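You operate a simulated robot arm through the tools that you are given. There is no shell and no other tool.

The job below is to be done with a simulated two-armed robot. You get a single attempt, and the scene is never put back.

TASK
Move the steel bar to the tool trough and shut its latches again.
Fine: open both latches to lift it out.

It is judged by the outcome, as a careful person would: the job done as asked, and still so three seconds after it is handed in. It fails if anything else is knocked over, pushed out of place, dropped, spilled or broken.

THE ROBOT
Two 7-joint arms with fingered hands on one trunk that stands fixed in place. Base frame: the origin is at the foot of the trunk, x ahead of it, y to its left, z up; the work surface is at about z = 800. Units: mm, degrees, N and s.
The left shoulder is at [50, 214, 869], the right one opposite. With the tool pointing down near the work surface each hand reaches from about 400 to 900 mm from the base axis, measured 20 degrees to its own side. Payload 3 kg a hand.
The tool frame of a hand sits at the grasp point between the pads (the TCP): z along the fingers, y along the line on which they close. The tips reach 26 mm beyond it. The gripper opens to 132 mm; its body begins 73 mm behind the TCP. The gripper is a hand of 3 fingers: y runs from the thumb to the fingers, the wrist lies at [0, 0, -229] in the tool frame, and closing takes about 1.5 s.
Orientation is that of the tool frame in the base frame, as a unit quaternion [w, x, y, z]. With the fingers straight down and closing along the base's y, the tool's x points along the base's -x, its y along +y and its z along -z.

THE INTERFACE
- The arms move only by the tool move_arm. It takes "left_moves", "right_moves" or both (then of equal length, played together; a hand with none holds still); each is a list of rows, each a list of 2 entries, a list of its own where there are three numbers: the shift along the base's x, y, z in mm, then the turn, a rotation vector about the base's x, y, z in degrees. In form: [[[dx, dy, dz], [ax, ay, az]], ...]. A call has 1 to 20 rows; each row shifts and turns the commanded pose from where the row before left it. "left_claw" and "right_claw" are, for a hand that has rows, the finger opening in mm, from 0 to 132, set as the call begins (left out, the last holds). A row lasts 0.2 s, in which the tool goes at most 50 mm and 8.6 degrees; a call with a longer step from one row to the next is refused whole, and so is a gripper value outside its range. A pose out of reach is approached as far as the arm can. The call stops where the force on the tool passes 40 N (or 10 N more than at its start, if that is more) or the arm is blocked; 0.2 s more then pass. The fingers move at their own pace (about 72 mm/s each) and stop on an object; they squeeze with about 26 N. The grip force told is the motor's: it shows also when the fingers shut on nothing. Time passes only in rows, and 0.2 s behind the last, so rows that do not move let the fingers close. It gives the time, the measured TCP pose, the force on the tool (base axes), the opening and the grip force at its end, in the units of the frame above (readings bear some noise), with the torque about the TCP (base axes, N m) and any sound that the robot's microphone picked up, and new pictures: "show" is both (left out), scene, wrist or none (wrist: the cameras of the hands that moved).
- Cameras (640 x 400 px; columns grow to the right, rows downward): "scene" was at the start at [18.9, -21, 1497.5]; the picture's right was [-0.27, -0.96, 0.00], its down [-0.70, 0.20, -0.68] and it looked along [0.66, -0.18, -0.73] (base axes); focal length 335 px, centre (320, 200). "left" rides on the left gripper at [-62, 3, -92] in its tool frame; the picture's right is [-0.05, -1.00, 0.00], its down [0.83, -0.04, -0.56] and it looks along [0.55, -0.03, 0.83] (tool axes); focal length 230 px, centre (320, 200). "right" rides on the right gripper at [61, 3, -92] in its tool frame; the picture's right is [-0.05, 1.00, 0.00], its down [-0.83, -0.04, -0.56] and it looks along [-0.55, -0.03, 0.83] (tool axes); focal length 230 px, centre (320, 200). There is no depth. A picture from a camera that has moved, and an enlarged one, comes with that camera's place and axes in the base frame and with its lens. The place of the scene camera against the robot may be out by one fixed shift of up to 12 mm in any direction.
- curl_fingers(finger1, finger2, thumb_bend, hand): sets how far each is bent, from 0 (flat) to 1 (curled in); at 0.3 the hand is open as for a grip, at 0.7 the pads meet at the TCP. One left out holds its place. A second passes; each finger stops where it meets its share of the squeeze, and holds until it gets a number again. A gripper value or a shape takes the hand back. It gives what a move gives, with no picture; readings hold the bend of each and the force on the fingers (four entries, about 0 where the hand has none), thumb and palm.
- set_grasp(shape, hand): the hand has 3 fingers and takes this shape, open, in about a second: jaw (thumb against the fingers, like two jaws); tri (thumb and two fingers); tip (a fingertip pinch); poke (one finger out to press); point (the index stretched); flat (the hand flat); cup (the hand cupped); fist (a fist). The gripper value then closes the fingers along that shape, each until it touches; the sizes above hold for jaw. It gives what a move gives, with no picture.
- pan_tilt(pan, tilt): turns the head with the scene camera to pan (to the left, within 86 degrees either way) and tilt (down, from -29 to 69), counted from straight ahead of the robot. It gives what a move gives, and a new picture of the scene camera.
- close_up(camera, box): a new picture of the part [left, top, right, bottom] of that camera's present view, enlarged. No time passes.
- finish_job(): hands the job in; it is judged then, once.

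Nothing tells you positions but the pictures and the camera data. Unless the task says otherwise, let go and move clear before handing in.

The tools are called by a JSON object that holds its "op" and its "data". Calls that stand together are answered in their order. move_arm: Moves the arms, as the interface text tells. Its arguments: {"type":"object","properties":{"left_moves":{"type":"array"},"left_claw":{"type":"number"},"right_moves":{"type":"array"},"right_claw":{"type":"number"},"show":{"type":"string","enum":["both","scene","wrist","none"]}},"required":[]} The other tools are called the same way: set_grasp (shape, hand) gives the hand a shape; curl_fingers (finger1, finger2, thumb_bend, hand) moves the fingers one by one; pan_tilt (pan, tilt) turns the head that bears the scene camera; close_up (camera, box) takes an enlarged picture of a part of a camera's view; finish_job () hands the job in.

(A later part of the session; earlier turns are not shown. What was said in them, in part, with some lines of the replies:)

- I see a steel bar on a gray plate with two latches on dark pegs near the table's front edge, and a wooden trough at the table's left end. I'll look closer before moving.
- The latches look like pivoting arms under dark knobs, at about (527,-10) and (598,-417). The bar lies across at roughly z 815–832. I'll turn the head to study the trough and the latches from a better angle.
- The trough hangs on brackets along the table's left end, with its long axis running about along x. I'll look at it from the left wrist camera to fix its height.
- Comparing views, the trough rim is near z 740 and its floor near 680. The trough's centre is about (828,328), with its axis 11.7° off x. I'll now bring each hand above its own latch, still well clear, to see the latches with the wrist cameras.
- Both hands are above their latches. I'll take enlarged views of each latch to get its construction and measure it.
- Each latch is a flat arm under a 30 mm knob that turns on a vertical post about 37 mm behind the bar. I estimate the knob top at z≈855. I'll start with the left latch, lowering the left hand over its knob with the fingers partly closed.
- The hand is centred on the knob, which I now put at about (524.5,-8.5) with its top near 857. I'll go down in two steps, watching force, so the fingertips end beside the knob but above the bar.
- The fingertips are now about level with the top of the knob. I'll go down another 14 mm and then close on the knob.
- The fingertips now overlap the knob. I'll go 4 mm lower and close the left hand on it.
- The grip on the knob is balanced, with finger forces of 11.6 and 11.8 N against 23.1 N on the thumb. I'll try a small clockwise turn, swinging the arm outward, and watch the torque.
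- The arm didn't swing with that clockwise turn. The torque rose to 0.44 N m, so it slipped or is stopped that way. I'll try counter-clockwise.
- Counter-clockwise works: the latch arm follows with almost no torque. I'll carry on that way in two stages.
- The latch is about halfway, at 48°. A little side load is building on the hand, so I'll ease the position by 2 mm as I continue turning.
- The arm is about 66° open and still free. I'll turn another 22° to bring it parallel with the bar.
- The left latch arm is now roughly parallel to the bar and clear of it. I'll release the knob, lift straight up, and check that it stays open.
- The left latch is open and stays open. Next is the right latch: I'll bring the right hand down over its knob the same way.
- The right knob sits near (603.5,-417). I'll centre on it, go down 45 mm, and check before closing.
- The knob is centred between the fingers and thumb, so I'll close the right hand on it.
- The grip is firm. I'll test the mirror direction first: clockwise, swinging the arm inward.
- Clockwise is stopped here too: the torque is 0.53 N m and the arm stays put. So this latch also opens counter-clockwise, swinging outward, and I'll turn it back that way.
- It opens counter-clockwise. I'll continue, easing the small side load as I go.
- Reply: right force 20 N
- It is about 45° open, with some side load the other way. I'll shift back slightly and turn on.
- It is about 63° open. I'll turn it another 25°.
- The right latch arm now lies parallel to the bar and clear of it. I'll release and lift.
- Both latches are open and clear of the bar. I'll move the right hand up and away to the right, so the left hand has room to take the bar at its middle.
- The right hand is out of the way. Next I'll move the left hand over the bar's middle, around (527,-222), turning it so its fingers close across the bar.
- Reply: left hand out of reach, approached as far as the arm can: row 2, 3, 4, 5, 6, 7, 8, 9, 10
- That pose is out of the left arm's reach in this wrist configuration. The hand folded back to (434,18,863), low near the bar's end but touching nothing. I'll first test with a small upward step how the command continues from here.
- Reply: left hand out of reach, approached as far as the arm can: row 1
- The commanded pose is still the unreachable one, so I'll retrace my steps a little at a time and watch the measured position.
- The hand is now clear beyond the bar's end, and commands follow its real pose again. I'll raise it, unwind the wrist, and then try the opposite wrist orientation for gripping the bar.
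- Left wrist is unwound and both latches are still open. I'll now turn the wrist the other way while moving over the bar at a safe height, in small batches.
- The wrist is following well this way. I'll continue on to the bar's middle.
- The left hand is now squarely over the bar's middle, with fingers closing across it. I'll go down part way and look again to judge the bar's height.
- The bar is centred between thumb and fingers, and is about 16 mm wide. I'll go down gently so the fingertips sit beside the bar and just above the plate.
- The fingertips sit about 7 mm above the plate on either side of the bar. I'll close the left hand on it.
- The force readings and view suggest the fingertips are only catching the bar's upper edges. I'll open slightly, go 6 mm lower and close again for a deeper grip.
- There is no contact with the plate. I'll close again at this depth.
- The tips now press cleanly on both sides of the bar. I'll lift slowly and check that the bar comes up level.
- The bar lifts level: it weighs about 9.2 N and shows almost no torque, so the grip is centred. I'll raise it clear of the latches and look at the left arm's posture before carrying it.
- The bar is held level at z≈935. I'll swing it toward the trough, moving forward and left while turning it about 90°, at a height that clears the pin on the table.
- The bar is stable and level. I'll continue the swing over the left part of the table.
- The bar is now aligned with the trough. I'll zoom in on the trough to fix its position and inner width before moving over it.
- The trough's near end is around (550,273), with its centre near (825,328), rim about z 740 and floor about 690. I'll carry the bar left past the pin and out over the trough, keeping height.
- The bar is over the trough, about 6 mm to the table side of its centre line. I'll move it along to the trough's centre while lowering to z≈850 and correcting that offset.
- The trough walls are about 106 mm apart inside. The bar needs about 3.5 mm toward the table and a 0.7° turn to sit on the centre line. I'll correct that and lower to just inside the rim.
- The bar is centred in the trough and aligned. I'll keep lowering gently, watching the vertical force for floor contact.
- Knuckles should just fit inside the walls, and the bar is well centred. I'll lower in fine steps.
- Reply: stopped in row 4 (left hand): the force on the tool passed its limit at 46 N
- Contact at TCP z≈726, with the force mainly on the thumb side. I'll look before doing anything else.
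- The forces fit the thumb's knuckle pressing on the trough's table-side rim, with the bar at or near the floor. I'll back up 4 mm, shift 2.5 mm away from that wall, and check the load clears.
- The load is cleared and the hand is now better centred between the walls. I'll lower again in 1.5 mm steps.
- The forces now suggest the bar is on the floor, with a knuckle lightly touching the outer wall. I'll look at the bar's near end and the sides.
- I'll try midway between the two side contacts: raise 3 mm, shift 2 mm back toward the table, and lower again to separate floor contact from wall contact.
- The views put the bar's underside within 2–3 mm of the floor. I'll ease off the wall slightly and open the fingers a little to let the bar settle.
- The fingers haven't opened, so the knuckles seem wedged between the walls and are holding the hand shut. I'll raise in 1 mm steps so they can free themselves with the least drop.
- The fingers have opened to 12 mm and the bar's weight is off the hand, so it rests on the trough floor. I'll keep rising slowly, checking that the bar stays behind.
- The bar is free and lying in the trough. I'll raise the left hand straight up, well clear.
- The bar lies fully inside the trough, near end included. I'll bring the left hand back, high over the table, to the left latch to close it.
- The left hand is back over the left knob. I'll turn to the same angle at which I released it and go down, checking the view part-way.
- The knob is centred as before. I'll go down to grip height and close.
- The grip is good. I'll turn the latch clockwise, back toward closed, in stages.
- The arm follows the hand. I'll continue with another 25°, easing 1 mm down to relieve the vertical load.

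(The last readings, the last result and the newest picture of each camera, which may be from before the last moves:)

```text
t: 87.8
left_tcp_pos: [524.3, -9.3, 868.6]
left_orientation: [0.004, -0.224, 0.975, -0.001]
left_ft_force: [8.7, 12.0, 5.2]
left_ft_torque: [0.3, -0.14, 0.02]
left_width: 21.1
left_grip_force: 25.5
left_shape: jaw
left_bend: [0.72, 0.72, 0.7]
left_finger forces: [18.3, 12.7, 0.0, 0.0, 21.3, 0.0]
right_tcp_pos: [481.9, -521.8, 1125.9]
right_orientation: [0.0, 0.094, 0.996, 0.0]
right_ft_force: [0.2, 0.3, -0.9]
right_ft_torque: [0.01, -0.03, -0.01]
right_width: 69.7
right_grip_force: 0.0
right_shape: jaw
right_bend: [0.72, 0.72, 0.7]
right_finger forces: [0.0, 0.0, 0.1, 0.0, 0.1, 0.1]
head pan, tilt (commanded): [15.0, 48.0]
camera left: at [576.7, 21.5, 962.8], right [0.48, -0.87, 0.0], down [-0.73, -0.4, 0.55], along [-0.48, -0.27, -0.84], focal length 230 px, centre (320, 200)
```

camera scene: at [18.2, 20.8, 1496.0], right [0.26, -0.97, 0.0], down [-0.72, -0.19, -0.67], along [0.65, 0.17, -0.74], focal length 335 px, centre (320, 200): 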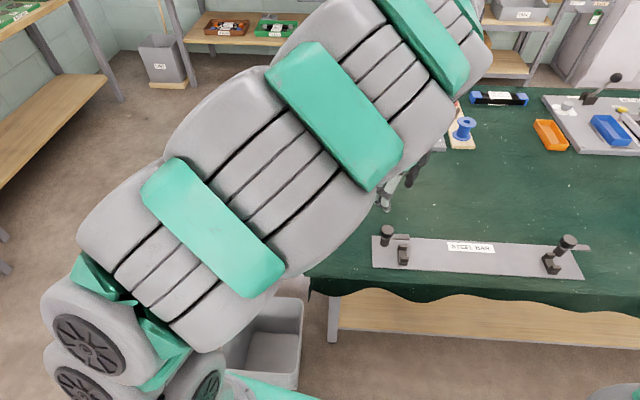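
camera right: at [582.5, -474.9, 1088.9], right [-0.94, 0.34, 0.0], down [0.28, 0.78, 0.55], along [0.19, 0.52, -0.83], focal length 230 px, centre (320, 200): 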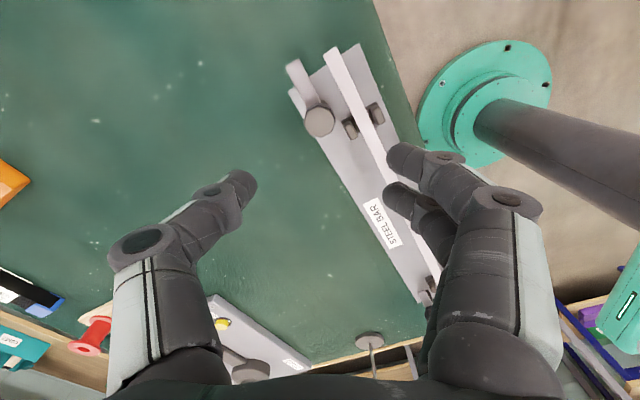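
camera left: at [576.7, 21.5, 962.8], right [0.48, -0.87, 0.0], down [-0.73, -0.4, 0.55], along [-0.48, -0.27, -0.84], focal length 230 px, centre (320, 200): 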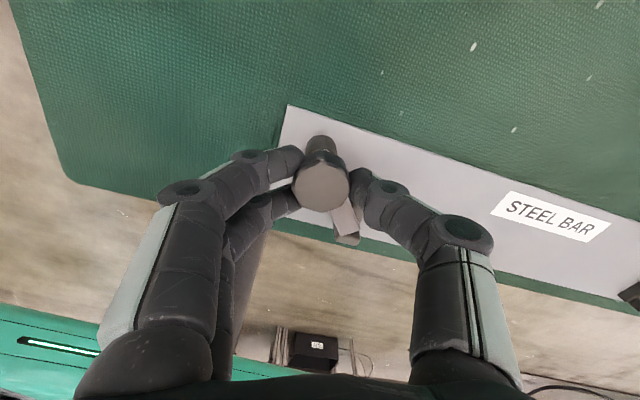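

About 50° done. I'll relieve the side load and turn on toward the stop.

{"op": "move_arm", "data": {"left_moves": [[[0.8, 1, 0.4], [0, 0, -5]], [[0.3, 0.3, 0], [0, 0, -5]], [[0, 0, 0], [0, 0, -5]], [[0, 0, 0], [0, 0, -5]], [[0, 0, 0], [0, 0, -5]], [[0, 0, 0], [0, 0, 0]]], "show": "wrist"}}

{"op": "close_up", "data": {"camera": "left", "box": [220, 110, 420, 260]}}

```text
t: 89.2
left_tcp_pos: [523.9, -7.7, 869.9]
left_orientation: [0.003, -0.009, 1.0, -0.001]
left_ft_force: [2.1, 0.8, 5.2]
left_ft_torque: [0.12, -0.07, 0.0]
left_width: 21.2
left_grip_force: 25.9
left_shape: jaw
left_bend: [0.72, 0.72, 0.7]
left_finger forces: [14.7, 13.5, 0.1, 0.0, 25.0, 0.0]
right_tcp_pos: [481.8, -521.6, 1126.7]
right_orientation: [0.0, 0.094, 0.996, 0.001]
right_ft_force: [0.5, -0.5, -0.4]
right_ft_torque: [0.01, -0.05, 0.02]
right_width: 69.8
right_grip_force: 0.1
right_shape: jaw
right_bend: [0.72, 0.72, 0.7]
right_finger forces: [0.0, 0.1, 0.0, 0.1, 0.0, 0.0]
head pan, tilt (commanded): [15.0, 48.0]
camera left: at [585.0, -3.2, 962.7], right [0.07, -1.0, 0.0], down [-0.83, -0.06, 0.55], along [-0.55, -0.04, -0.83], focal length 230 px, centre (320, 200)
```

left: 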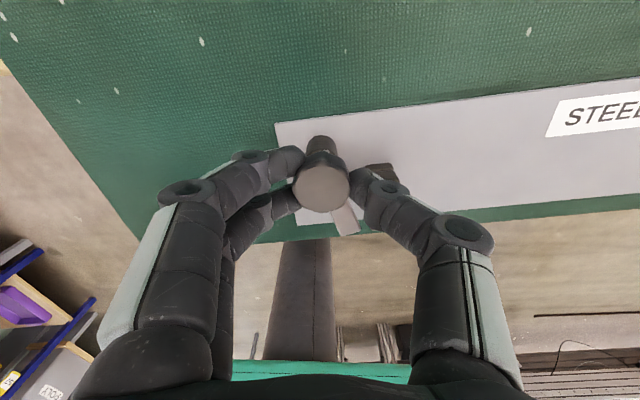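

```text
2.67 times, centred on (320, 185) of left
camera zoom: at [585.0, -3.2, 962.7], right [0.07, -1.0, 0.0], down [-0.83, -0.06, 0.55], along [-0.55, -0.04, -0.83], focal length 614 px, centre (320, 240)
```

zoom: 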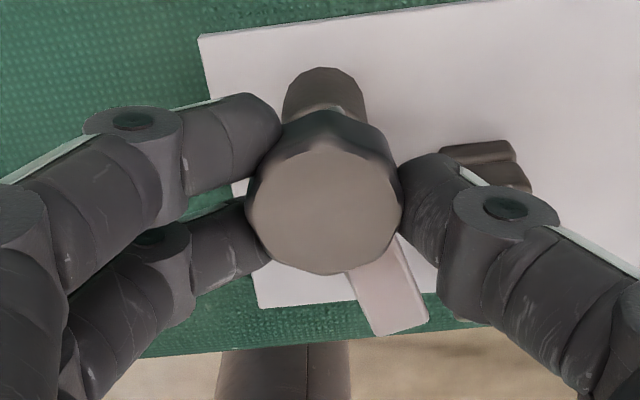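

Only a little remains. I'll turn the last part in small steps until the torque shows the closed stop.

{"op": "move_arm", "data": {"left_moves": [[[0, 0, 0.5], [0, 0, -4]], [[0, 0, 0], [0, 0, -4]], [[0, 0, 0], [0, 0, -4]], [[0, 0, 0], [0, 0, 0]]], "show": "none"}}

{"op": "move_arm", "data": {"left_moves": [[[0, 0, 0], [0, 0, -3]], [[0, 0, 0], [0, 0, 0]]], "show": "wrist"}}

{"op": "close_up", "data": {"camera": "left", "box": [220, 110, 420, 260]}}

```text
t: 90.2
left_tcp_pos: [524.6, -9.3, 870.4]
left_orientation: [0.003, 0.096, 0.995, 0.0]
left_ft_force: [1.4, -0.8, -1.0]
left_ft_torque: [0.02, -0.06, 0.02]
left_width: 21.5
left_grip_force: 26.1
left_shape: jaw
left_bend: [0.72, 0.72, 0.7]
left_finger forces: [13.7, 13.1, 0.0, 0.0, 25.2, 0.1]
right_tcp_pos: [480.9, -523.0, 1125.9]
right_orientation: [0.0, 0.094, 0.996, 0.0]
right_ft_force: [0.7, 1.0, -0.6]
right_ft_torque: [-0.02, -0.03, -0.02]
right_width: 69.5
right_grip_force: 0.0
right_shape: jaw
right_bend: [0.72, 0.72, 0.7]
right_finger forces: [0.1, 0.1, 0.0, 0.0, 0.1, 0.0]
head pan, tilt (commanded): [15.0, 48.0]
```

```text
t: 90.8
left_tcp_pos: [525.8, -7.8, 868.8]
left_orientation: [0.003, 0.122, 0.993, 0.0]
left_ft_force: [1.4, -3.9, -0.6]
left_ft_torque: [0.0, -0.02, 0.02]
left_width: 21.4
left_grip_force: 25.0
left_shape: jaw
left_bend: [0.72, 0.72, 0.7]
left_finger forces: [13.6, 12.3, 0.1, 0.1, 26.1, 0.1]
right_tcp_pos: [480.1, -520.8, 1126.4]
right_orientation: [0.0, 0.095, 0.996, -0.001]
right_ft_force: [-0.3, -0.3, -0.1]
right_ft_torque: [-0.03, 0.01, 0.0]
right_width: 69.5
right_grip_force: 0.0
right_shape: jaw
right_bend: [0.72, 0.72, 0.7]
right_finger forces: [0.0, 0.0, 0.1, 0.1, 0.1, 0.1]
head pan, tilt (commanded): [15.0, 48.0]
camera left: at [584.4, -18.8, 963.0], right [-0.19, -0.98, 0.0], down [-0.82, 0.16, 0.55], along [-0.54, 0.1, -0.83], focal length 230 px, centre (320, 200)
```

left: 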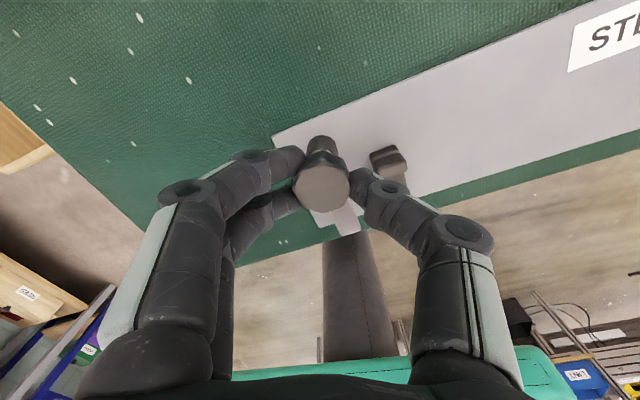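

```text
2.67 times, centred on (320, 185) of left
camera zoom: at [584.4, -18.8, 963.0], right [-0.19, -0.98, 0.0], down [-0.82, 0.16, 0.55], along [-0.54, 0.1, -0.83], focal length 614 px, centre (320, 240)
```

zoom: 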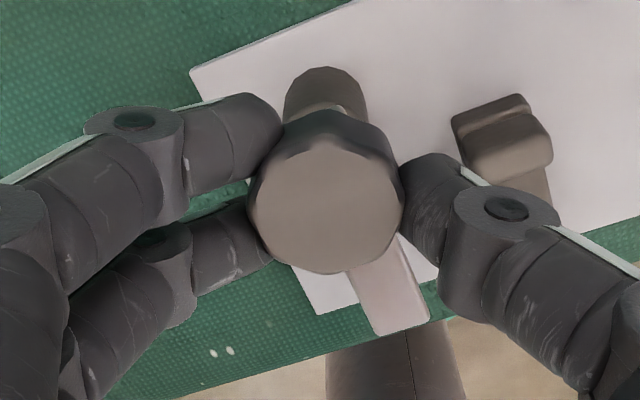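

There is no stop torque yet. I'll continue in small steps until the closed stop is felt.

{"op": "move_arm", "data": {"left_moves": [[[0, 0, 0], [0, 0, -3]], [[0, 0, 0], [0, 0, 0]]], "show": "none"}}

{"op": "move_arm", "data": {"left_moves": [[[0, 0, 0], [0, 0, -3]], [[0, 0, 0], [0, 0, 0]]], "show": "none"}}

```text
t: 91.4
left_tcp_pos: [525.1, -9.0, 870.2]
left_orientation: [0.002, 0.146, 0.989, -0.001]
left_ft_force: [0.9, -3.1, -5.2]
left_ft_torque: [0.01, -0.04, 0.2]
left_width: 21.1
left_grip_force: 25.3
left_shape: jaw
left_bend: [0.72, 0.72, 0.7]
left_finger forces: [12.5, 14.1, 0.1, 0.0, 25.0, 0.1]
right_tcp_pos: [481.4, -521.0, 1126.4]
right_orientation: [0.0, 0.094, 0.996, 0.0]
right_ft_force: [0.2, 0.4, 0.0]
right_ft_torque: [-0.01, 0.01, 0.0]
right_width: 69.5
right_grip_force: 0.1
right_shape: jaw
right_bend: [0.72, 0.72, 0.7]
right_finger forces: [0.0, 0.0, 0.0, 0.1, 0.0, 0.1]
head pan, tilt (commanded): [15.0, 48.0]
```

```text
t: 92.0
left_tcp_pos: [526.0, -7.7, 870.8]
left_orientation: [0.002, 0.174, 0.985, 0.0]
left_ft_force: [0.8, -3.3, -11.1]
left_ft_torque: [-0.03, -0.03, 0.45]
left_width: 20.8
left_grip_force: 26.4
left_shape: jaw
left_bend: [0.72, 0.72, 0.7]
left_finger forces: [10.9, 16.7, 0.1, 0.1, 24.3, 0.1]
right_tcp_pos: [481.3, -522.5, 1127.0]
right_orientation: [0.001, 0.094, 0.996, 0.0]
right_ft_force: [-0.4, 0.9, -0.4]
right_ft_torque: [0.03, 0.01, -0.02]
right_width: 69.4
right_grip_force: 0.1
right_shape: jaw
right_bend: [0.72, 0.72, 0.7]
right_finger forces: [0.0, 0.0, 0.0, 0.0, 0.1, 0.1]
head pan, tilt (commanded): [15.0, 48.0]
```

The torque has risen to 0.45 N m, so the left latch is against its closed stop. I'll release it, lift, and look.

{"op": "move_arm", "data": {"left_moves": [[[0, 0, 0], [0, 0, 0]], [[0, 0, 0], [0, 0, 0]], [[0, 0, 0], [0, 0, 0]], [[0, 0, 0], [0, 0, 0]], [[0, 0, 10], [0, 0, 0]], [[0, 0, 20], [0, 0, 0]], [[0, 0, 30], [0, 0, 0]], [[0, 0, 30], [0, 0, 0]], [[0, 0, 40], [0, 0, 0]]], "left_claw": 70, "show": "both"}}

{"op": "close_up", "data": {"camera": "left", "box": [260, 60, 420, 180]}}

{"op": "close_up", "data": {"camera": "scene", "box": [360, 215, 450, 285]}}

```text
t: 94.0
left_tcp_pos: [523.4, -9.3, 998.8]
left_orientation: [0.002, 0.174, 0.985, -0.001]
left_ft_force: [-0.2, -0.6, 0.0]
left_ft_torque: [0.02, -0.04, -0.04]
left_width: 69.5
left_grip_force: 0.1
left_shape: jaw
left_bend: [0.72, 0.72, 0.7]
left_finger forces: [0.0, 0.0, 0.0, 0.1, 0.1, 0.0]
right_tcp_pos: [481.4, -523.3, 1127.0]
right_orientation: [-0.001, 0.094, 0.996, 0.0]
right_ft_force: [0.1, -0.9, -0.7]
right_ft_torque: [0.02, 0.0, 0.01]
right_width: 70.0
right_grip_force: 0.0
right_shape: jaw
right_bend: [0.72, 0.72, 0.7]
right_finger forces: [0.1, 0.0, 0.0, 0.0, 0.1, 0.0]
head pan, tilt (commanded): [15.0, 48.0]
camera scene: at [18.2, 20.8, 1496.0], right [0.26, -0.97, 0.0], down [-0.72, -0.19, -0.67], along [0.65, 0.17, -0.74], focal length 335 px, centre (320, 200)
camera left: at [581.3, -25.6, 1092.4], right [-0.29, -0.96, 0.0], down [-0.8, 0.24, 0.55], along [-0.53, 0.16, -0.83], focal length 230 px, centre (320, 200)
```

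scene: 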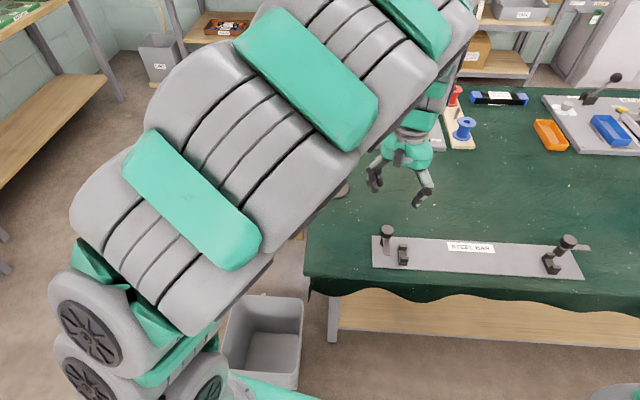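
left: 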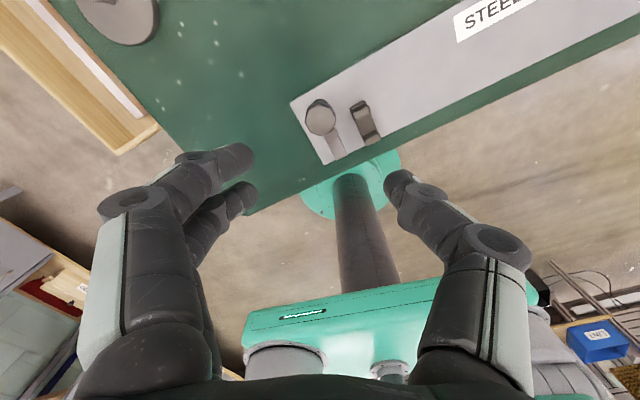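

```text
3.33 times, centred on (340, 120) of left
camera zoom: at [581.3, -25.6, 1092.4], right [-0.29, -0.96, 0.0], down [-0.8, 0.24, 0.55], along [-0.53, 0.16, -0.83], focal length 767 px, centre (253, 467)
```

zoom: 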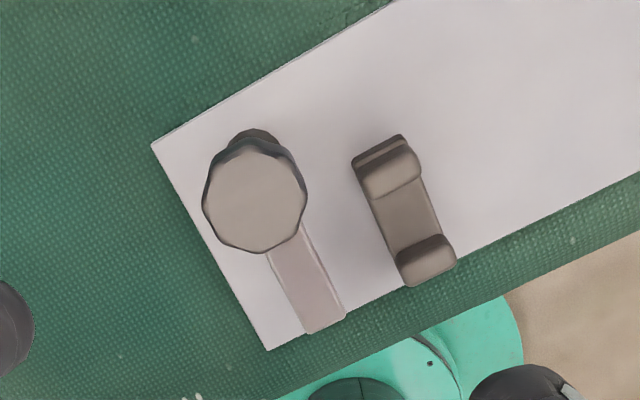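

```text
5.71 times, centred on (405, 250) of scene
camera zoom: at [18.2, 20.8, 1496.0], right [0.26, -0.97, 0.0], down [-0.72, -0.19, -0.67], along [0.65, 0.17, -0.74], focal length 1914 px, centre (-166, -86)
```

zoom: 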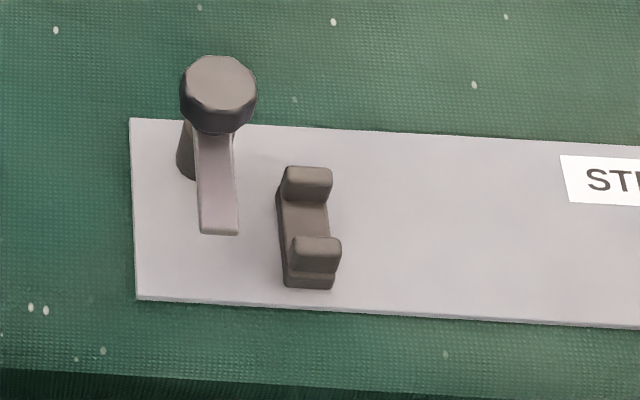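

The left latch is closed as it was at the start. Now I'll bring the right hand back over the right knob at the angle where I released it.

{"op": "move_arm", "data": {"right_moves": [[[12, 10, 0], [0, 0, 7]], [[12, 10, -10], [0, 0, 7]], [[12, 10, -10], [0, 0, 7]], [[12, 10, -10], [0, 0, 7]], [[12, 10, -10], [0, 0, 7]], [[12, 10, -10], [0, 0, 7]], [[12, 10, -10], [0, 0, 7]], [[12, 10, -10], [0, 0, 7]], [[10, 10, -10], [0, 0, 7]], [[10, 10, -10], [0, 0, 7]], [[5, 4, -18], [0, 0, 7]], [[0, 0, -20], [0, 0, 7]], [[0, 0, 0], [0, 0, 0]]], "right_claw": 70, "show": "wrist"}}

{"op": "pan_tilt", "data": {"pan": -30, "tilt": 46}}

```text
t: 96.8
left_tcp_pos: [524.2, -9.7, 998.0]
left_orientation: [0.002, 0.173, 0.985, -0.001]
left_ft_force: [0.3, -0.2, 0.5]
left_ft_torque: [0.01, -0.01, -0.02]
left_width: 69.5
left_grip_force: 0.0
left_shape: jaw
left_bend: [0.72, 0.72, 0.7]
left_finger forces: [0.1, 0.0, 0.0, 0.1, 0.0, 0.0]
right_tcp_pos: [602.6, -417.7, 998.9]
right_orientation: [0.0, -0.597, 0.802, 0.0]
right_ft_force: [-0.4, 0.3, -0.1]
right_ft_torque: [-0.03, 0.01, 0.0]
right_width: 69.8
right_grip_force: 0.1
right_shape: jaw
right_bend: [0.72, 0.72, 0.7]
right_finger forces: [0.0, 0.0, 0.0, 0.1, 0.0, 0.1]
head pan, tilt (commanded): [15.0, 48.0]
camera right: at [581.9, -476.1, 1091.3], right [-0.94, 0.34, 0.0], down [0.28, 0.78, 0.55], along [0.19, 0.52, -0.83], focal length 230 px, centre (320, 200)
```

right: 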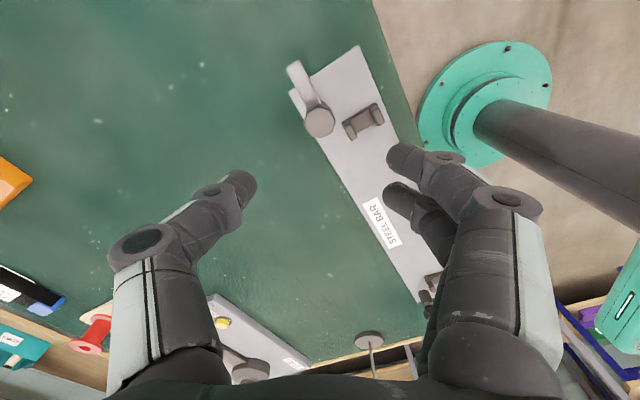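

```text
t: 97.9
left_tcp_pos: [524.3, -8.4, 998.4]
left_orientation: [0.002, 0.173, 0.985, 0.0]
left_ft_force: [0.4, -0.2, 0.1]
left_ft_torque: [0.03, -0.06, 0.0]
left_width: 69.3
left_grip_force: 0.1
left_shape: jaw
left_bend: [0.72, 0.72, 0.7]
left_finger forces: [0.0, 0.1, 0.0, 0.1, 0.0, 0.0]
right_tcp_pos: [602.7, -419.8, 999.5]
right_orientation: [0.0, -0.596, 0.803, 0.0]
right_ft_force: [-0.2, 1.2, -0.2]
right_ft_torque: [0.02, 0.03, 0.0]
right_width: 69.5
right_grip_force: 0.0
right_shape: jaw
right_bend: [0.72, 0.72, 0.7]
right_finger forces: [0.0, 0.0, 0.0, 0.0, 0.1, 0.0]
head pan, tilt (commanded): [-30.0, 46.0]
camera scene: at [11.8, -39.8, 1498.8], right [-0.5, -0.87, 0.0], down [-0.62, 0.36, -0.69], along [0.6, -0.35, -0.72], focal length 335 px, centre (320, 200)
```

scene: 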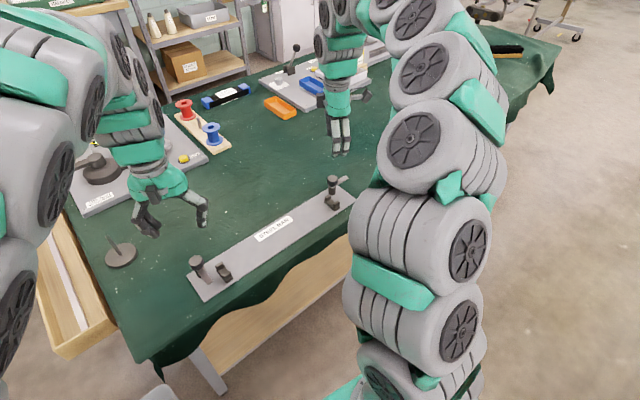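

The right hand is back above the right knob, and the bar can be seen in the trough. I'll go down to grip height and check before closing.

{"op": "move_arm", "data": {"right_moves": [[[0.6, 0.8, -25], [0, 0, 0]], [[0, 0, -30], [0, 0, 0]], [[0, 0, -30], [0, 0, 0]], [[0, 0, -20], [0, 0, 0]], [[0, 0, -15], [0, 0, 0]], [[0, 0, -12], [0, 0, 0]], [[0, 0, 0], [0, 0, 0]]], "show": "wrist"}}

{"op": "close_up", "data": {"camera": "right", "box": [220, 110, 420, 235]}}

```text
t: 99.5
left_tcp_pos: [524.3, -9.1, 999.2]
left_orientation: [0.003, 0.174, 0.985, -0.001]
left_ft_force: [-0.6, 0.4, -0.5]
left_ft_torque: [0.02, 0.01, -0.03]
left_width: 69.0
left_grip_force: 0.0
left_shape: jaw
left_bend: [0.72, 0.72, 0.7]
left_finger forces: [0.0, 0.0, 0.0, 0.0, 0.1, 0.0]
right_tcp_pos: [604.9, -416.7, 867.2]
right_orientation: [0.0, -0.597, 0.803, 0.001]
right_ft_force: [-0.4, 0.4, 0.3]
right_ft_torque: [0.02, 0.02, -0.01]
right_width: 69.6
right_grip_force: 0.1
right_shape: jaw
right_bend: [0.72, 0.72, 0.7]
right_finger forces: [0.0, 0.0, 0.0, 0.1, 0.0, 0.0]
head pan, tilt (commanded): [-30.0, 46.0]
camera right: at [582.2, -474.8, 958.9], right [-0.94, 0.34, 0.0], down [0.28, 0.78, 0.56], along [0.19, 0.52, -0.83], focal length 230 px, centre (320, 200)
```

right: 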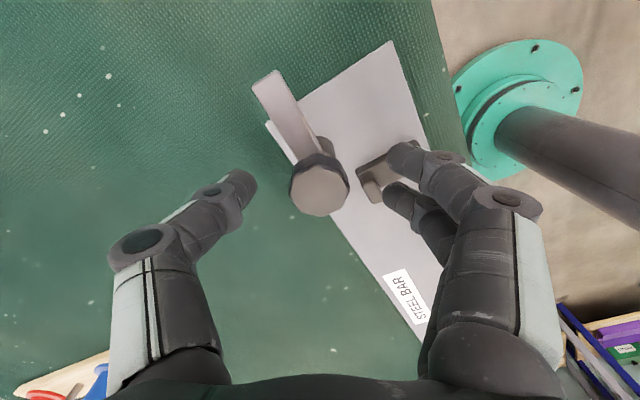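

```text
3.20 times, centred on (320, 172) of right
camera zoom: at [582.2, -474.8, 958.9], right [-0.94, 0.34, 0.0], down [0.28, 0.78, 0.56], along [0.19, 0.52, -0.83], focal length 736 px, centre (320, 288)
```

zoom: 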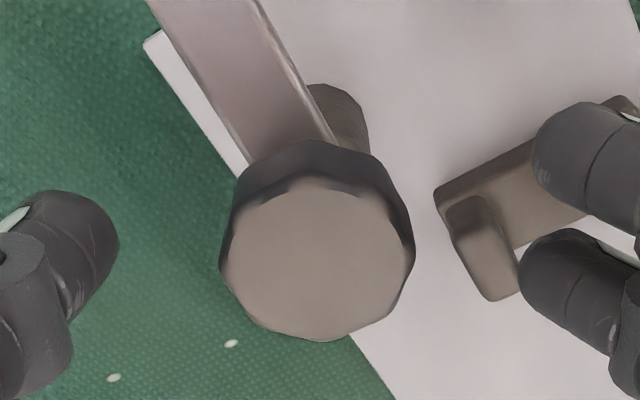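

The knob is centred. I'll close the right hand on it.

{"op": "move_arm", "data": {"right_moves": [[[0, 0, 0], [0, 0, 0]], [[0, 0, 0], [0, 0, 0]], [[0, 0, 0], [0, 0, 0]], [[0, 0, 0], [0, 0, 0]], [[0, 0, 0], [0, 0, 0]], [[0, 0, 0], [0, 0, 0]], [[0, 0, 0], [0, 0, 0]]], "right_claw": 0, "show": "none"}}

{"op": "move_arm", "data": {"right_moves": [[[0, 0, 0], [0, 0, -5]], [[0, 0, 0], [0, 0, -5]], [[0, 0, 0], [0, 0, -5]], [[0, 0, 0], [0, 0, -5]], [[0, 0, 0], [0, 0, -5]], [[0, 0, 0], [0, 0, 0]]], "show": "wrist"}}

```text
t: 101.1
left_tcp_pos: [523.7, -9.5, 999.1]
left_orientation: [0.003, 0.173, 0.985, 0.0]
left_ft_force: [0.4, -0.4, -1.1]
left_ft_torque: [0.0, 0.01, 0.02]
left_width: 69.3
left_grip_force: 0.0
left_shape: jaw
left_bend: [0.72, 0.72, 0.7]
left_finger forces: [0.0, 0.0, 0.0, 0.0, 0.0, 0.0]
right_tcp_pos: [603.3, -417.0, 865.9]
right_orientation: [-0.001, -0.597, 0.802, 0.0]
right_ft_force: [-1.0, -1.0, -4.3]
right_ft_torque: [-0.02, 0.07, 0.04]
right_width: 21.7
right_grip_force: 26.0
right_shape: jaw
right_bend: [0.72, 0.72, 0.7]
right_finger forces: [11.8, 11.7, 0.0, 0.1, 23.0, 0.0]
head pan, tilt (commanded): [-30.0, 46.0]
```

```text
t: 102.5
left_tcp_pos: [523.4, -8.9, 997.7]
left_orientation: [0.002, 0.172, 0.985, -0.001]
left_ft_force: [0.7, -0.3, 0.4]
left_ft_torque: [-0.03, 0.02, 0.0]
left_width: 69.4
left_grip_force: 0.1
left_shape: jaw
left_bend: [0.72, 0.72, 0.7]
left_finger forces: [0.0, 0.1, 0.0, 0.0, 0.1, 0.0]
right_tcp_pos: [602.9, -416.7, 865.5]
right_orientation: [0.0, -0.408, 0.913, 0.001]
right_ft_force: [4.5, -1.8, -0.4]
right_ft_torque: [-0.05, -0.11, 0.01]
right_width: 21.5
right_grip_force: 26.2
right_shape: jaw
right_bend: [0.72, 0.72, 0.7]
right_finger forces: [11.4, 12.5, 0.1, 0.0, 27.1, 0.0]
head pan, tilt (commanded): [-30.0, 46.0]
camera right: at [559.0, -460.0, 958.6], right [-0.71, 0.71, 0.0], down [0.59, 0.59, 0.56], along [0.39, 0.39, -0.83], focal length 230 px, centre (320, 200)
```

right: 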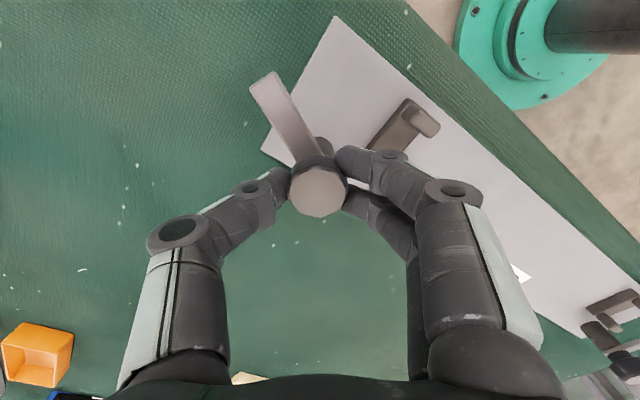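

The latch follows the hand. I'll continue clockwise.

{"op": "move_arm", "data": {"right_moves": [[[0.4, -0.2, 0], [0, 0, -5]], [[0, 0, 0], [0, 0, -5]], [[0, 0, 0], [0, 0, -5]], [[0, 0, 0], [0, 0, -5]], [[0, 0, 0], [0, 0, -5]], [[0, 0, 0], [0, 0, 0]]], "show": "none"}}

```text
t: 103.9
left_tcp_pos: [522.8, -9.1, 998.5]
left_orientation: [0.003, 0.173, 0.985, 0.0]
left_ft_force: [0.3, 1.0, -0.1]
left_ft_torque: [0.01, 0.02, -0.01]
left_width: 69.4
left_grip_force: 0.0
left_shape: jaw
left_bend: [0.72, 0.72, 0.7]
left_finger forces: [0.0, 0.0, 0.0, 0.1, 0.0, 0.0]
right_tcp_pos: [603.1, -416.6, 867.0]
right_orientation: [0.0, -0.2, 0.98, 0.0]
right_ft_force: [-1.0, 2.3, -2.4]
right_ft_torque: [0.01, -0.03, -0.02]
right_width: 21.2
right_grip_force: 25.9
right_shape: jaw
right_bend: [0.72, 0.72, 0.7]
right_finger forces: [13.0, 13.8, 0.0, 0.1, 23.5, 0.0]
head pan, tilt (commanded): [-30.0, 46.0]
```

{"op": "move_arm", "data": {"right_moves": [[[0, 0, 0], [0, 0, -5]], [[0, 0, 0], [0, 0, -5]], [[0, 0, 0], [0, 0, -5]], [[0, 0, 0], [0, 0, -5]], [[0, 0, 0], [0, 0, -5]], [[0, 0, 0], [0, 0, -5]], [[0, 0, 0], [0, 0, 0]]], "show": "wrist"}}

{"op": "close_up", "data": {"camera": "right", "box": [220, 50, 420, 215]}}

```text
t: 105.5
left_tcp_pos: [523.6, -9.1, 998.3]
left_orientation: [0.003, 0.173, 0.985, 0.0]
left_ft_force: [0.8, -0.3, -0.9]
left_ft_torque: [-0.03, 0.01, 0.0]
left_width: 69.5
left_grip_force: 0.0
left_shape: jaw
left_bend: [0.72, 0.72, 0.7]
left_finger forces: [0.0, 0.0, 0.0, 0.1, 0.0, 0.0]
right_tcp_pos: [603.6, -417.1, 867.3]
right_orientation: [0.0, 0.06, 0.998, 0.0]
right_ft_force: [-2.9, 6.2, -3.1]
right_ft_torque: [0.12, 0.04, -0.04]
right_width: 20.7
right_grip_force: 26.0
right_shape: jaw
right_bend: [0.72, 0.72, 0.7]
right_finger forces: [15.1, 14.4, 0.1, 0.1, 22.1, 0.1]
head pan, tilt (commanded): [-30.0, 46.0]
camera right: at [542.8, -406.3, 958.8], right [0.17, 0.99, 0.0], down [0.82, -0.14, 0.55], along [0.55, -0.1, -0.83], focal length 230 px, centre (320, 200)
```

right: 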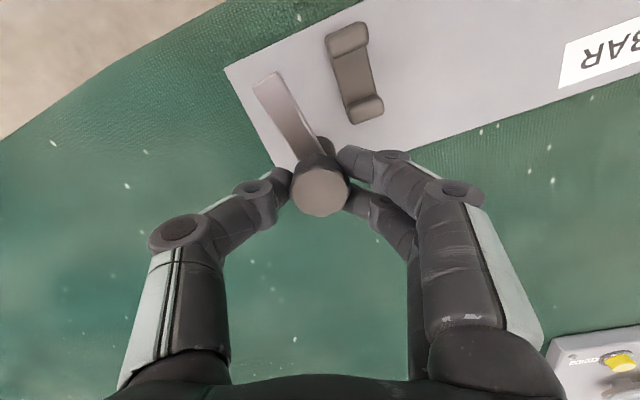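

```text
2.42 times, centred on (320, 132) of right
camera zoom: at [542.8, -406.3, 958.8], right [0.17, 0.99, 0.0], down [0.82, -0.14, 0.55], along [0.55, -0.1, -0.83], focal length 558 px, centre (320, 364)
```

zoom: 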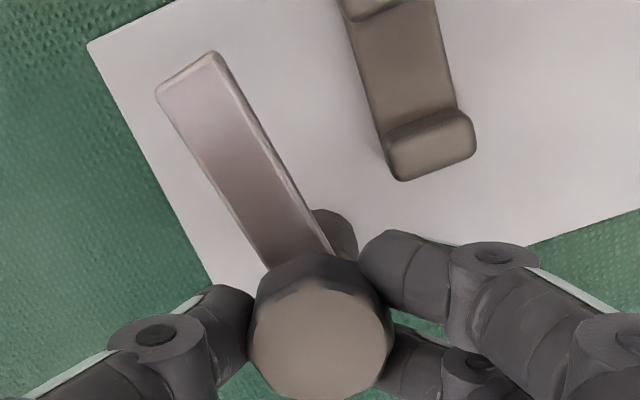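

A bit more to go. I'll use small steps to the closed stop.

{"op": "move_arm", "data": {"right_moves": [[[-0.2, 0.5, 0], [0, 0, -4]], [[0, 0, 0], [0, 0, -4]], [[0, 0, 0], [0, 0, 0]]], "show": "none"}}

{"op": "move_arm", "data": {"right_moves": [[[0, 0, 0], [0, 0, -3]], [[0, 0, 0], [0, 0, 0]]], "show": "none"}}

```text
t: 106.3
left_tcp_pos: [524.6, -9.8, 997.6]
left_orientation: [0.004, 0.173, 0.985, 0.0]
left_ft_force: [-0.5, 0.7, -0.8]
left_ft_torque: [-0.03, 0.01, 0.01]
left_width: 69.4
left_grip_force: 0.0
left_shape: jaw
left_bend: [0.72, 0.72, 0.7]
left_finger forces: [0.0, 0.0, 0.0, 0.1, 0.0, 0.0]
right_tcp_pos: [602.5, -416.8, 866.4]
right_orientation: [-0.001, 0.129, 0.992, -0.001]
right_ft_force: [4.5, 3.7, -4.5]
right_ft_torque: [0.12, -0.1, 0.03]
right_width: 20.8
right_grip_force: 25.9
right_shape: jaw
right_bend: [0.72, 0.72, 0.7]
right_finger forces: [13.2, 15.4, 0.0, 0.0, 21.5, 0.1]
head pan, tilt (commanded): [-30.0, 46.0]
```

```text
t: 106.9
left_tcp_pos: [523.0, -8.8, 997.8]
left_orientation: [0.003, 0.173, 0.985, 0.0]
left_ft_force: [0.0, 1.0, -0.2]
left_ft_torque: [0.01, 0.0, -0.02]
left_width: 69.2
left_grip_force: 0.0
left_shape: jaw
left_bend: [0.72, 0.72, 0.7]
left_finger forces: [0.1, 0.0, 0.0, 0.1, 0.1, 0.0]
right_tcp_pos: [602.8, -416.4, 866.0]
right_orientation: [0.002, 0.155, 0.988, 0.0]
right_ft_force: [11.3, -0.3, -5.3]
right_ft_torque: [0.07, -0.19, 0.23]
right_width: 20.9
right_grip_force: 26.4
right_shape: jaw
right_bend: [0.72, 0.72, 0.7]
right_finger forces: [12.1, 14.7, 0.1, 0.0, 21.0, 0.1]
head pan, tilt (commanded): [-30.0, 46.0]
```

{"op": "move_arm", "data": {"right_moves": [[[0.6, 0, 0], [0, 0, -3]], [[0, 0, 0], [0, 0, 0]]], "show": "wrist"}}

{"op": "close_up", "data": {"camera": "right", "box": [220, 50, 420, 215]}}

```text
t: 107.5
left_tcp_pos: [523.4, -8.8, 998.4]
left_orientation: [0.003, 0.173, 0.985, 0.0]
left_ft_force: [0.4, -0.7, 0.1]
left_ft_torque: [-0.02, -0.01, -0.04]
left_width: 69.0
left_grip_force: 0.1
left_shape: jaw
left_bend: [0.72, 0.72, 0.7]
left_finger forces: [0.0, 0.0, 0.0, 0.0, 0.0, 0.0]
right_tcp_pos: [602.3, -417.0, 865.9]
right_orientation: [-0.001, 0.18, 0.984, 0.0]
right_ft_force: [5.9, -0.5, -4.4]
right_ft_torque: [0.02, -0.16, 0.42]
right_width: 20.8
right_grip_force: 26.5
right_shape: jaw
right_bend: [0.72, 0.72, 0.7]
right_finger forces: [15.3, 13.1, 0.0, 0.1, 22.7, 0.0]
head pan, tilt (commanded): [-30.0, 46.0]
camera right: at [546.6, -391.4, 959.0], right [0.4, 0.91, 0.0], down [0.76, -0.34, 0.55], along [0.51, -0.22, -0.83], focal length 230 px, centre (320, 200)
```

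right: 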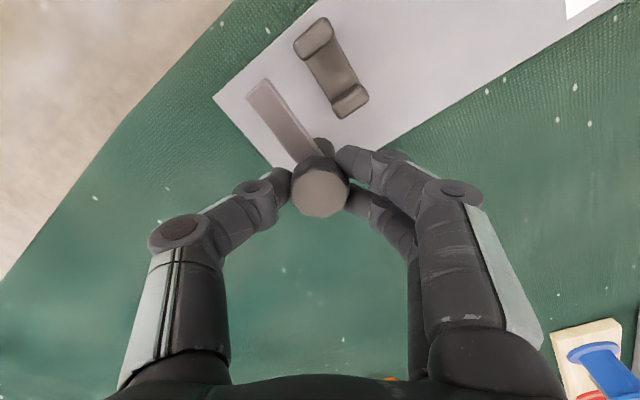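

```text
2.42 times, centred on (320, 132) of right
camera zoom: at [546.6, -391.4, 959.0], right [0.4, 0.91, 0.0], down [0.76, -0.34, 0.55], along [0.51, -0.22, -0.83], focal length 558 px, centre (320, 364)
```

zoom: 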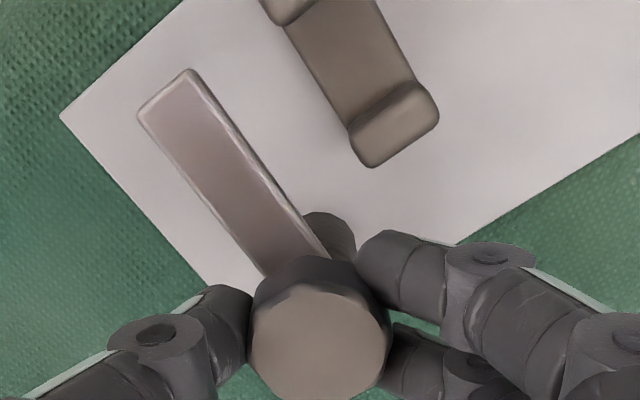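

The torque has reached 0.42 N m and the arm lies parallel to the plate's end, so the right latch is closed. I'll release and lift.

{"op": "move_arm", "data": {"right_moves": [[[0, 0, 0], [0, 0, 0]], [[0, 0, 0], [0, 0, 0]], [[0, 0, 0], [0, 0, 0]], [[0, 0, 0], [0, 0, 0]], [[0, 0, 10], [0, 0, 0]], [[0, 0, 20], [0, 0, 0]], [[0, 0, 30], [0, 0, 0]], [[0, 0, 40], [0, 0, 0]], [[0, 0, 40], [0, 0, 0]], [[0, 0, 0], [0, 0, 0]]], "right_claw": 70, "show": "both"}}

{"op": "close_up", "data": {"camera": "right", "box": [220, 30, 440, 180]}}

{"op": "close_up", "data": {"camera": "scene", "box": [170, 150, 370, 310]}}

```text
t: 109.7
left_tcp_pos: [523.1, -9.1, 998.4]
left_orientation: [0.003, 0.173, 0.985, 0.0]
left_ft_force: [1.1, 0.4, -0.3]
left_ft_torque: [-0.01, -0.03, 0.0]
left_width: 69.3
left_grip_force: 0.0
left_shape: jaw
left_bend: [0.72, 0.72, 0.7]
left_finger forces: [0.0, 0.1, 0.1, 0.0, 0.0, 0.0]
right_tcp_pos: [604.1, -416.1, 1005.7]
right_orientation: [0.0, 0.18, 0.984, 0.0]
right_ft_force: [-0.2, 0.1, -0.1]
right_ft_torque: [-0.03, -0.02, 0.01]
right_width: 69.1
right_grip_force: 0.0
right_shape: jaw
right_bend: [0.72, 0.72, 0.7]
right_finger forces: [0.1, 0.0, 0.0, 0.1, 0.1, 0.0]
head pan, tilt (commanded): [-30.0, 46.0]
camera scene: at [11.8, -39.8, 1498.8], right [-0.5, -0.87, 0.0], down [-0.62, 0.36, -0.69], along [0.6, -0.35, -0.72], focal length 335 px, centre (320, 200)
camera right: at [547.7, -391.6, 1099.1], right [0.4, 0.92, 0.0], down [0.76, -0.34, 0.56], along [0.51, -0.22, -0.83], focal length 230 px, centre (320, 200)
```

scene: 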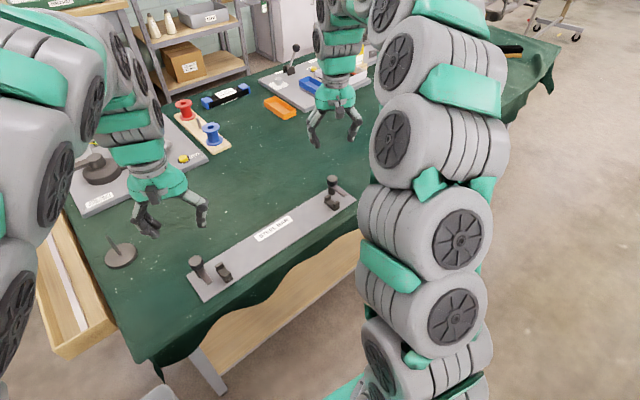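
right: 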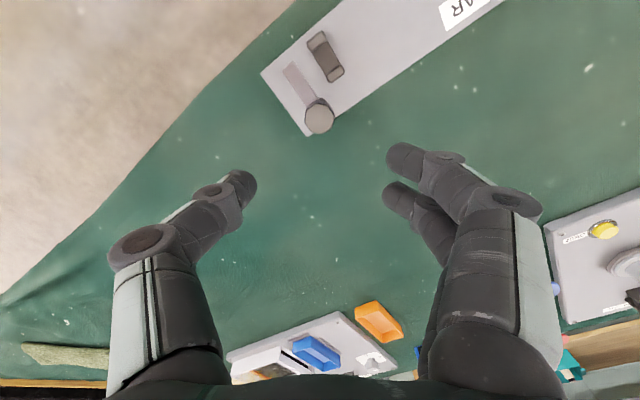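

```text
2.67 times, centred on (330, 105) of right
camera zoom: at [547.7, -391.6, 1099.1], right [0.4, 0.92, 0.0], down [0.76, -0.34, 0.56], along [0.51, -0.22, -0.83], focal length 614 px, centre (293, 453)
```

zoom: 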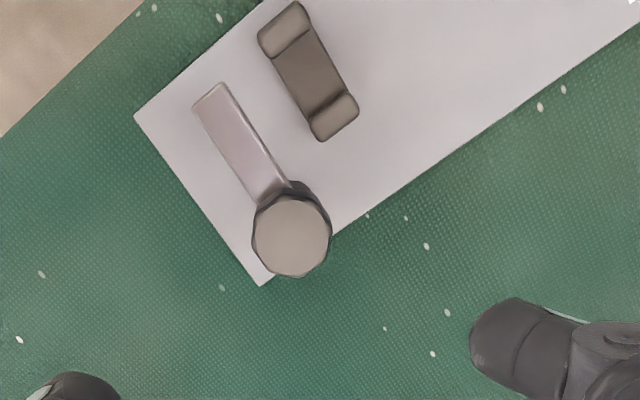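

```text
2.50 times, centred on (270, 230) of scene
camera zoom: at [11.8, -39.8, 1498.8], right [-0.5, -0.87, 0.0], down [-0.62, 0.36, -0.69], along [0.6, -0.35, -0.72], focal length 837 px, centre (445, 125)
```

zoom: 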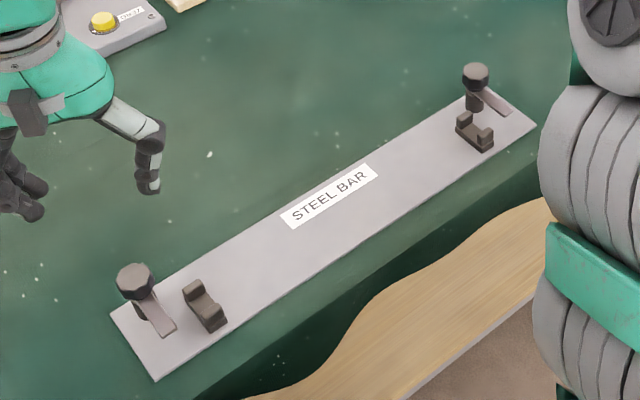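

Both latches are shut and the plate hasn't moved. I'll retract both hands to near their starting poses, then check the bar in the trough.

{"op": "move_arm", "data": {"left_moves": [[[1, 5, 18], [0, 0, 1]], [[1, 8, 18], [0, 0, 1]], [[1, 9, 18], [0, 0, 1]], [[1, 9, 18], [0, 0, 1]], [[1, 9, 18], [0, 0, 1]], [[1, 10, 18], [0, 0, 1]], [[1, 10, 20], [0, 0, 1]], [[0, 0, 0], [0, 0, 1]]], "right_moves": [[[-15, 10, 22], [0, 0, 1]], [[-20, 18, 22], [0, 0, 1]], [[-23, 21, 22], [0, 0, 1]], [[-23, 22, 22], [0, 0, 1]], [[-23, 22, 22], [0, 0, 1]], [[-23, 22, 22], [0, 0, 1]], [[-22, 22, 22], [0, 0, 1]], [[0, 0, 0], [0, 0, 2]]], "left_claw": 132, "right_claw": 132, "show": "none"}}

{"op": "pan_tilt", "data": {"pan": 18, "tilt": 46}}

{"op": "close_up", "data": {"camera": "scene", "box": [250, 90, 450, 310]}}

{"op": "close_up", "data": {"camera": "scene", "box": [260, 110, 360, 260]}}

{"op": "close_up", "data": {"camera": "left", "box": [90, 0, 290, 125]}}

```text
t: 111.5
left_tcp_pos: [529.7, 51.2, 1127.6]
left_orientation: [0.003, 0.103, 0.995, 0.0]
left_ft_force: [0.1, -0.5, 1.3]
left_ft_torque: [-0.02, -0.02, 0.03]
left_width: 132.0
left_grip_force: 0.1
left_shape: jaw
left_bend: [0.3, 0.3, 0.3]
left_finger forces: [0.1, 0.0, 0.0, 0.0, 0.1, 0.0]
right_tcp_pos: [457.2, -279.8, 1158.5]
right_orientation: [0.001, 0.103, 0.995, 0.0]
right_ft_force: [-0.5, 1.4, 0.2]
right_ft_torque: [0.0, 0.0, 0.02]
right_width: 131.7
right_grip_force: 0.0
right_shape: jaw
right_bend: [0.3, 0.3, 0.3]
right_finger forces: [0.0, 0.0, 0.1, 0.0, 0.0, 0.0]
head pan, tilt (commanded): [-30.0, 46.0]
```

```text
t: 112.7
left_tcp_pos: [530.6, 52.8, 1127.2]
left_orientation: [0.003, 0.104, 0.995, 0.0]
left_ft_force: [0.8, 0.0, 0.4]
left_ft_torque: [-0.01, 0.02, 0.01]
left_width: 131.7
left_grip_force: 0.0
left_shape: jaw
left_bend: [0.3, 0.3, 0.3]
left_finger forces: [0.0, 0.1, 0.1, 0.0, 0.0, 0.0]
right_tcp_pos: [456.5, -280.3, 1158.5]
right_orientation: [0.0, 0.102, 0.995, 0.0]
right_ft_force: [-0.5, 0.6, -0.5]
right_ft_torque: [0.02, -0.02, 0.02]
right_width: 132.2
right_grip_force: 0.1
right_shape: jaw
right_bend: [0.3, 0.3, 0.3]
right_finger forces: [0.1, 0.0, 0.0, 0.0, 0.0, 0.1]
head pan, tilt (commanded): [18.0, 46.0]
camera scene: at [18.7, 25.2, 1498.8], right [0.31, -0.95, 0.0], down [-0.68, -0.22, -0.69], along [0.66, 0.21, -0.72], focal length 335 px, centre (320, 200)
```

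scene: 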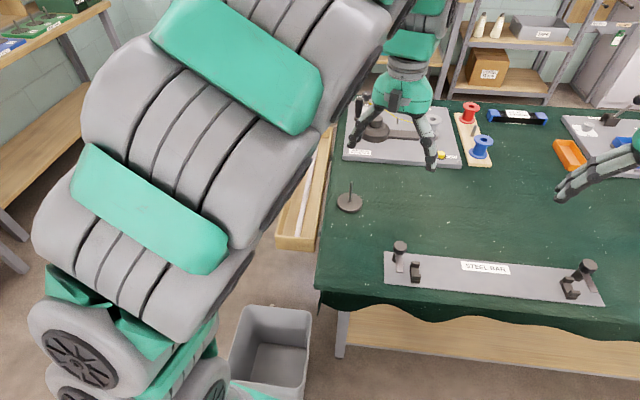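

```text
1.82 times, centred on (350, 200) of scene
camera zoom: at [18.7, 25.2, 1498.8], right [0.31, -0.95, 0.0], down [-0.68, -0.22, -0.69], along [0.66, 0.21, -0.72], focal length 609 px, centre (266, 200)
```

zoom: 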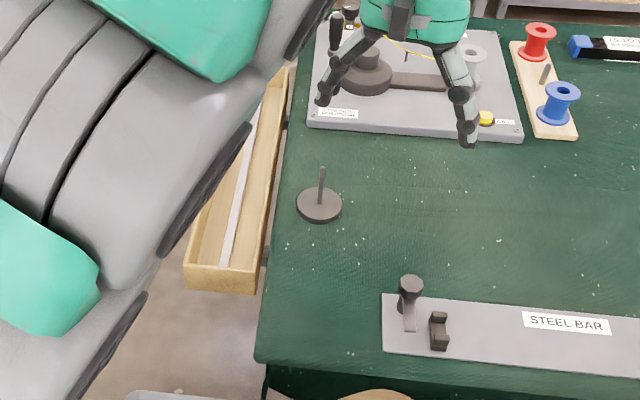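

```text
2.67 times, centred on (310, 185) of scene
camera zoom: at [18.7, 25.2, 1498.8], right [0.31, -0.95, 0.0], down [-0.68, -0.22, -0.69], along [0.66, 0.21, -0.72], focal length 893 px, centre (347, 240)
```

zoom: 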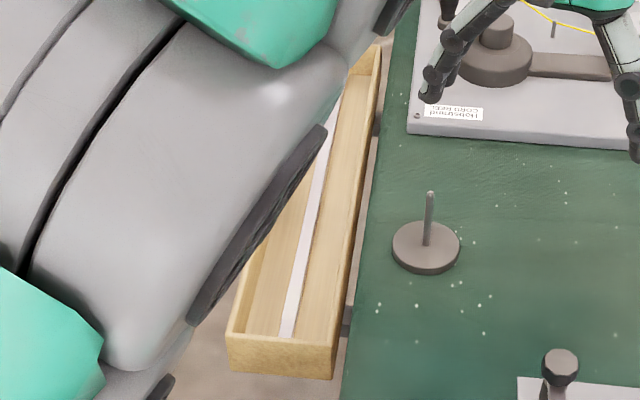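

```text
3.20 times, centred on (190, 62) of left
camera zoom: at [590.3, 43.6, 1221.0], right [-0.16, -0.99, 0.0], down [-0.82, 0.13, 0.55], along [-0.54, 0.09, -0.83], focal length 736 px, centre (736, 640)
```

zoom: 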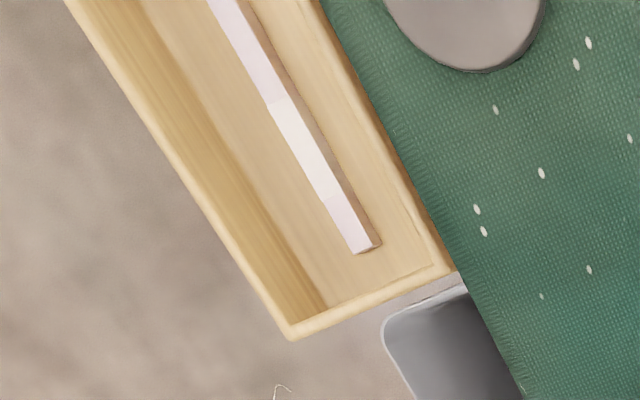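

The bar lies flat on the trough floor, clear of the near wall. I'll do one last check of the far end and the latches before handing in.

{"op": "close_up", "data": {"camera": "scene", "box": [305, 110, 345, 160]}}

{"op": "close_up", "data": {"camera": "scene", "box": [375, 230, 615, 320]}}

{"op": "pan_tilt", "data": {"pan": -10, "tilt": 40}}

```text
8.00 times, centred on (325, 135) of scene
camera zoom: at [18.7, 25.2, 1498.8], right [0.31, -0.95, 0.0], down [-0.68, -0.22, -0.69], along [0.66, 0.21, -0.72], focal length 2680 px, centre (280, 720)
```

zoom: 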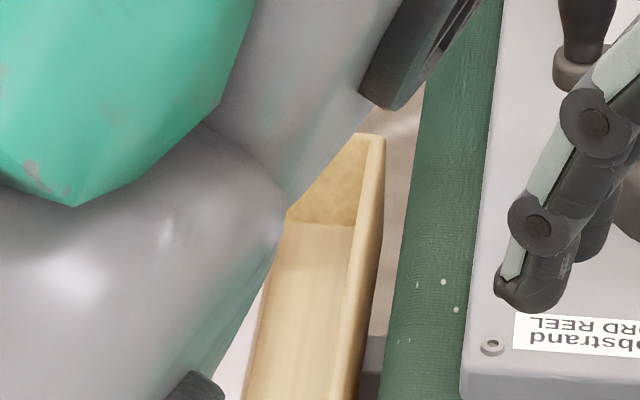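

```text
2.67 times, centred on (495, 275) of scene
camera zoom: at [18.7, 25.2, 1498.8], right [0.31, -0.95, 0.0], down [-0.68, -0.22, -0.69], along [0.66, 0.21, -0.72], focal length 893 px, centre (-147, 0)
```

zoom: 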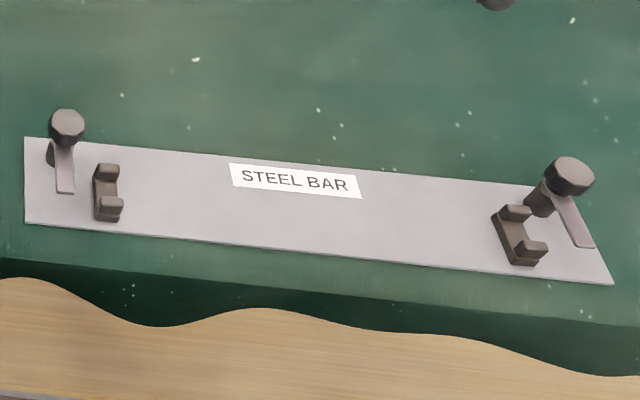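

```text
t: 113.6
left_tcp_pos: [530.9, 52.8, 1127.5]
left_orientation: [0.003, 0.104, 0.995, 0.0]
left_ft_force: [-0.5, -0.1, 0.7]
left_ft_torque: [-0.02, 0.0, 0.01]
left_width: 131.5
left_grip_force: 0.1
left_shape: jaw
left_bend: [0.3, 0.3, 0.3]
left_finger forces: [0.0, 0.0, 0.0, 0.0, 0.0, 0.1]
right_tcp_pos: [456.6, -280.1, 1158.7]
right_orientation: [0.0, 0.103, 0.995, 0.0]
right_ft_force: [-0.3, -0.9, 0.2]
right_ft_torque: [0.03, 0.0, -0.02]
right_width: 131.7
right_grip_force: 0.2
right_shape: jaw
right_bend: [0.3, 0.3, 0.3]
right_finger forces: [0.1, 0.1, 0.0, 0.0, 0.1, 0.0]
head pan, tilt (commanded): [-10.0, 40.0]
camera scene: at [25.8, -14.3, 1507.5], right [-0.17, -0.98, 0.0], down [-0.63, 0.11, -0.77], along [0.75, -0.13, -0.64], focal length 335 px, centre (320, 200)
```

scene: 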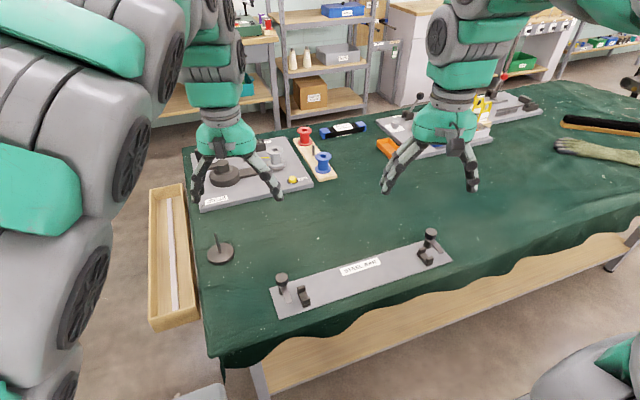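

This view shows the bar lying wholly inside the trough, with both latches shut. Everything else is in place and both hands are empty and clear, so I'm handing the job in.

{"op": "finish_job", "data": {}}

```text
The job is handed in.
```

The steel bar is now in the tool trough, and both latches on its rack are shut again. The last view shows the bar lying flat and fully inside the trough. The rack and the other items on the table look undisturbed, and both hands are empty and clear.

- **Latches:** both opened counter-clockwise. I closed each one by turning it clockwise until it met its stop.
- **Trough fit:** the left hand's knuckles pressed against the trough walls while I lowered the bar. I raised the hand about 2 mm before the fingers could open, so the bar settled by at most 2 or 3 mm rather than being set down exactly. I saw no damage to the trough, and it looked to be in the same place afterwards.
- **Missed reach:** on the first try at the bar, the left arm couldn't reach it at that wrist angle. The hand folded back low near the bar's end but touched nothing, and I then approached from the other side.
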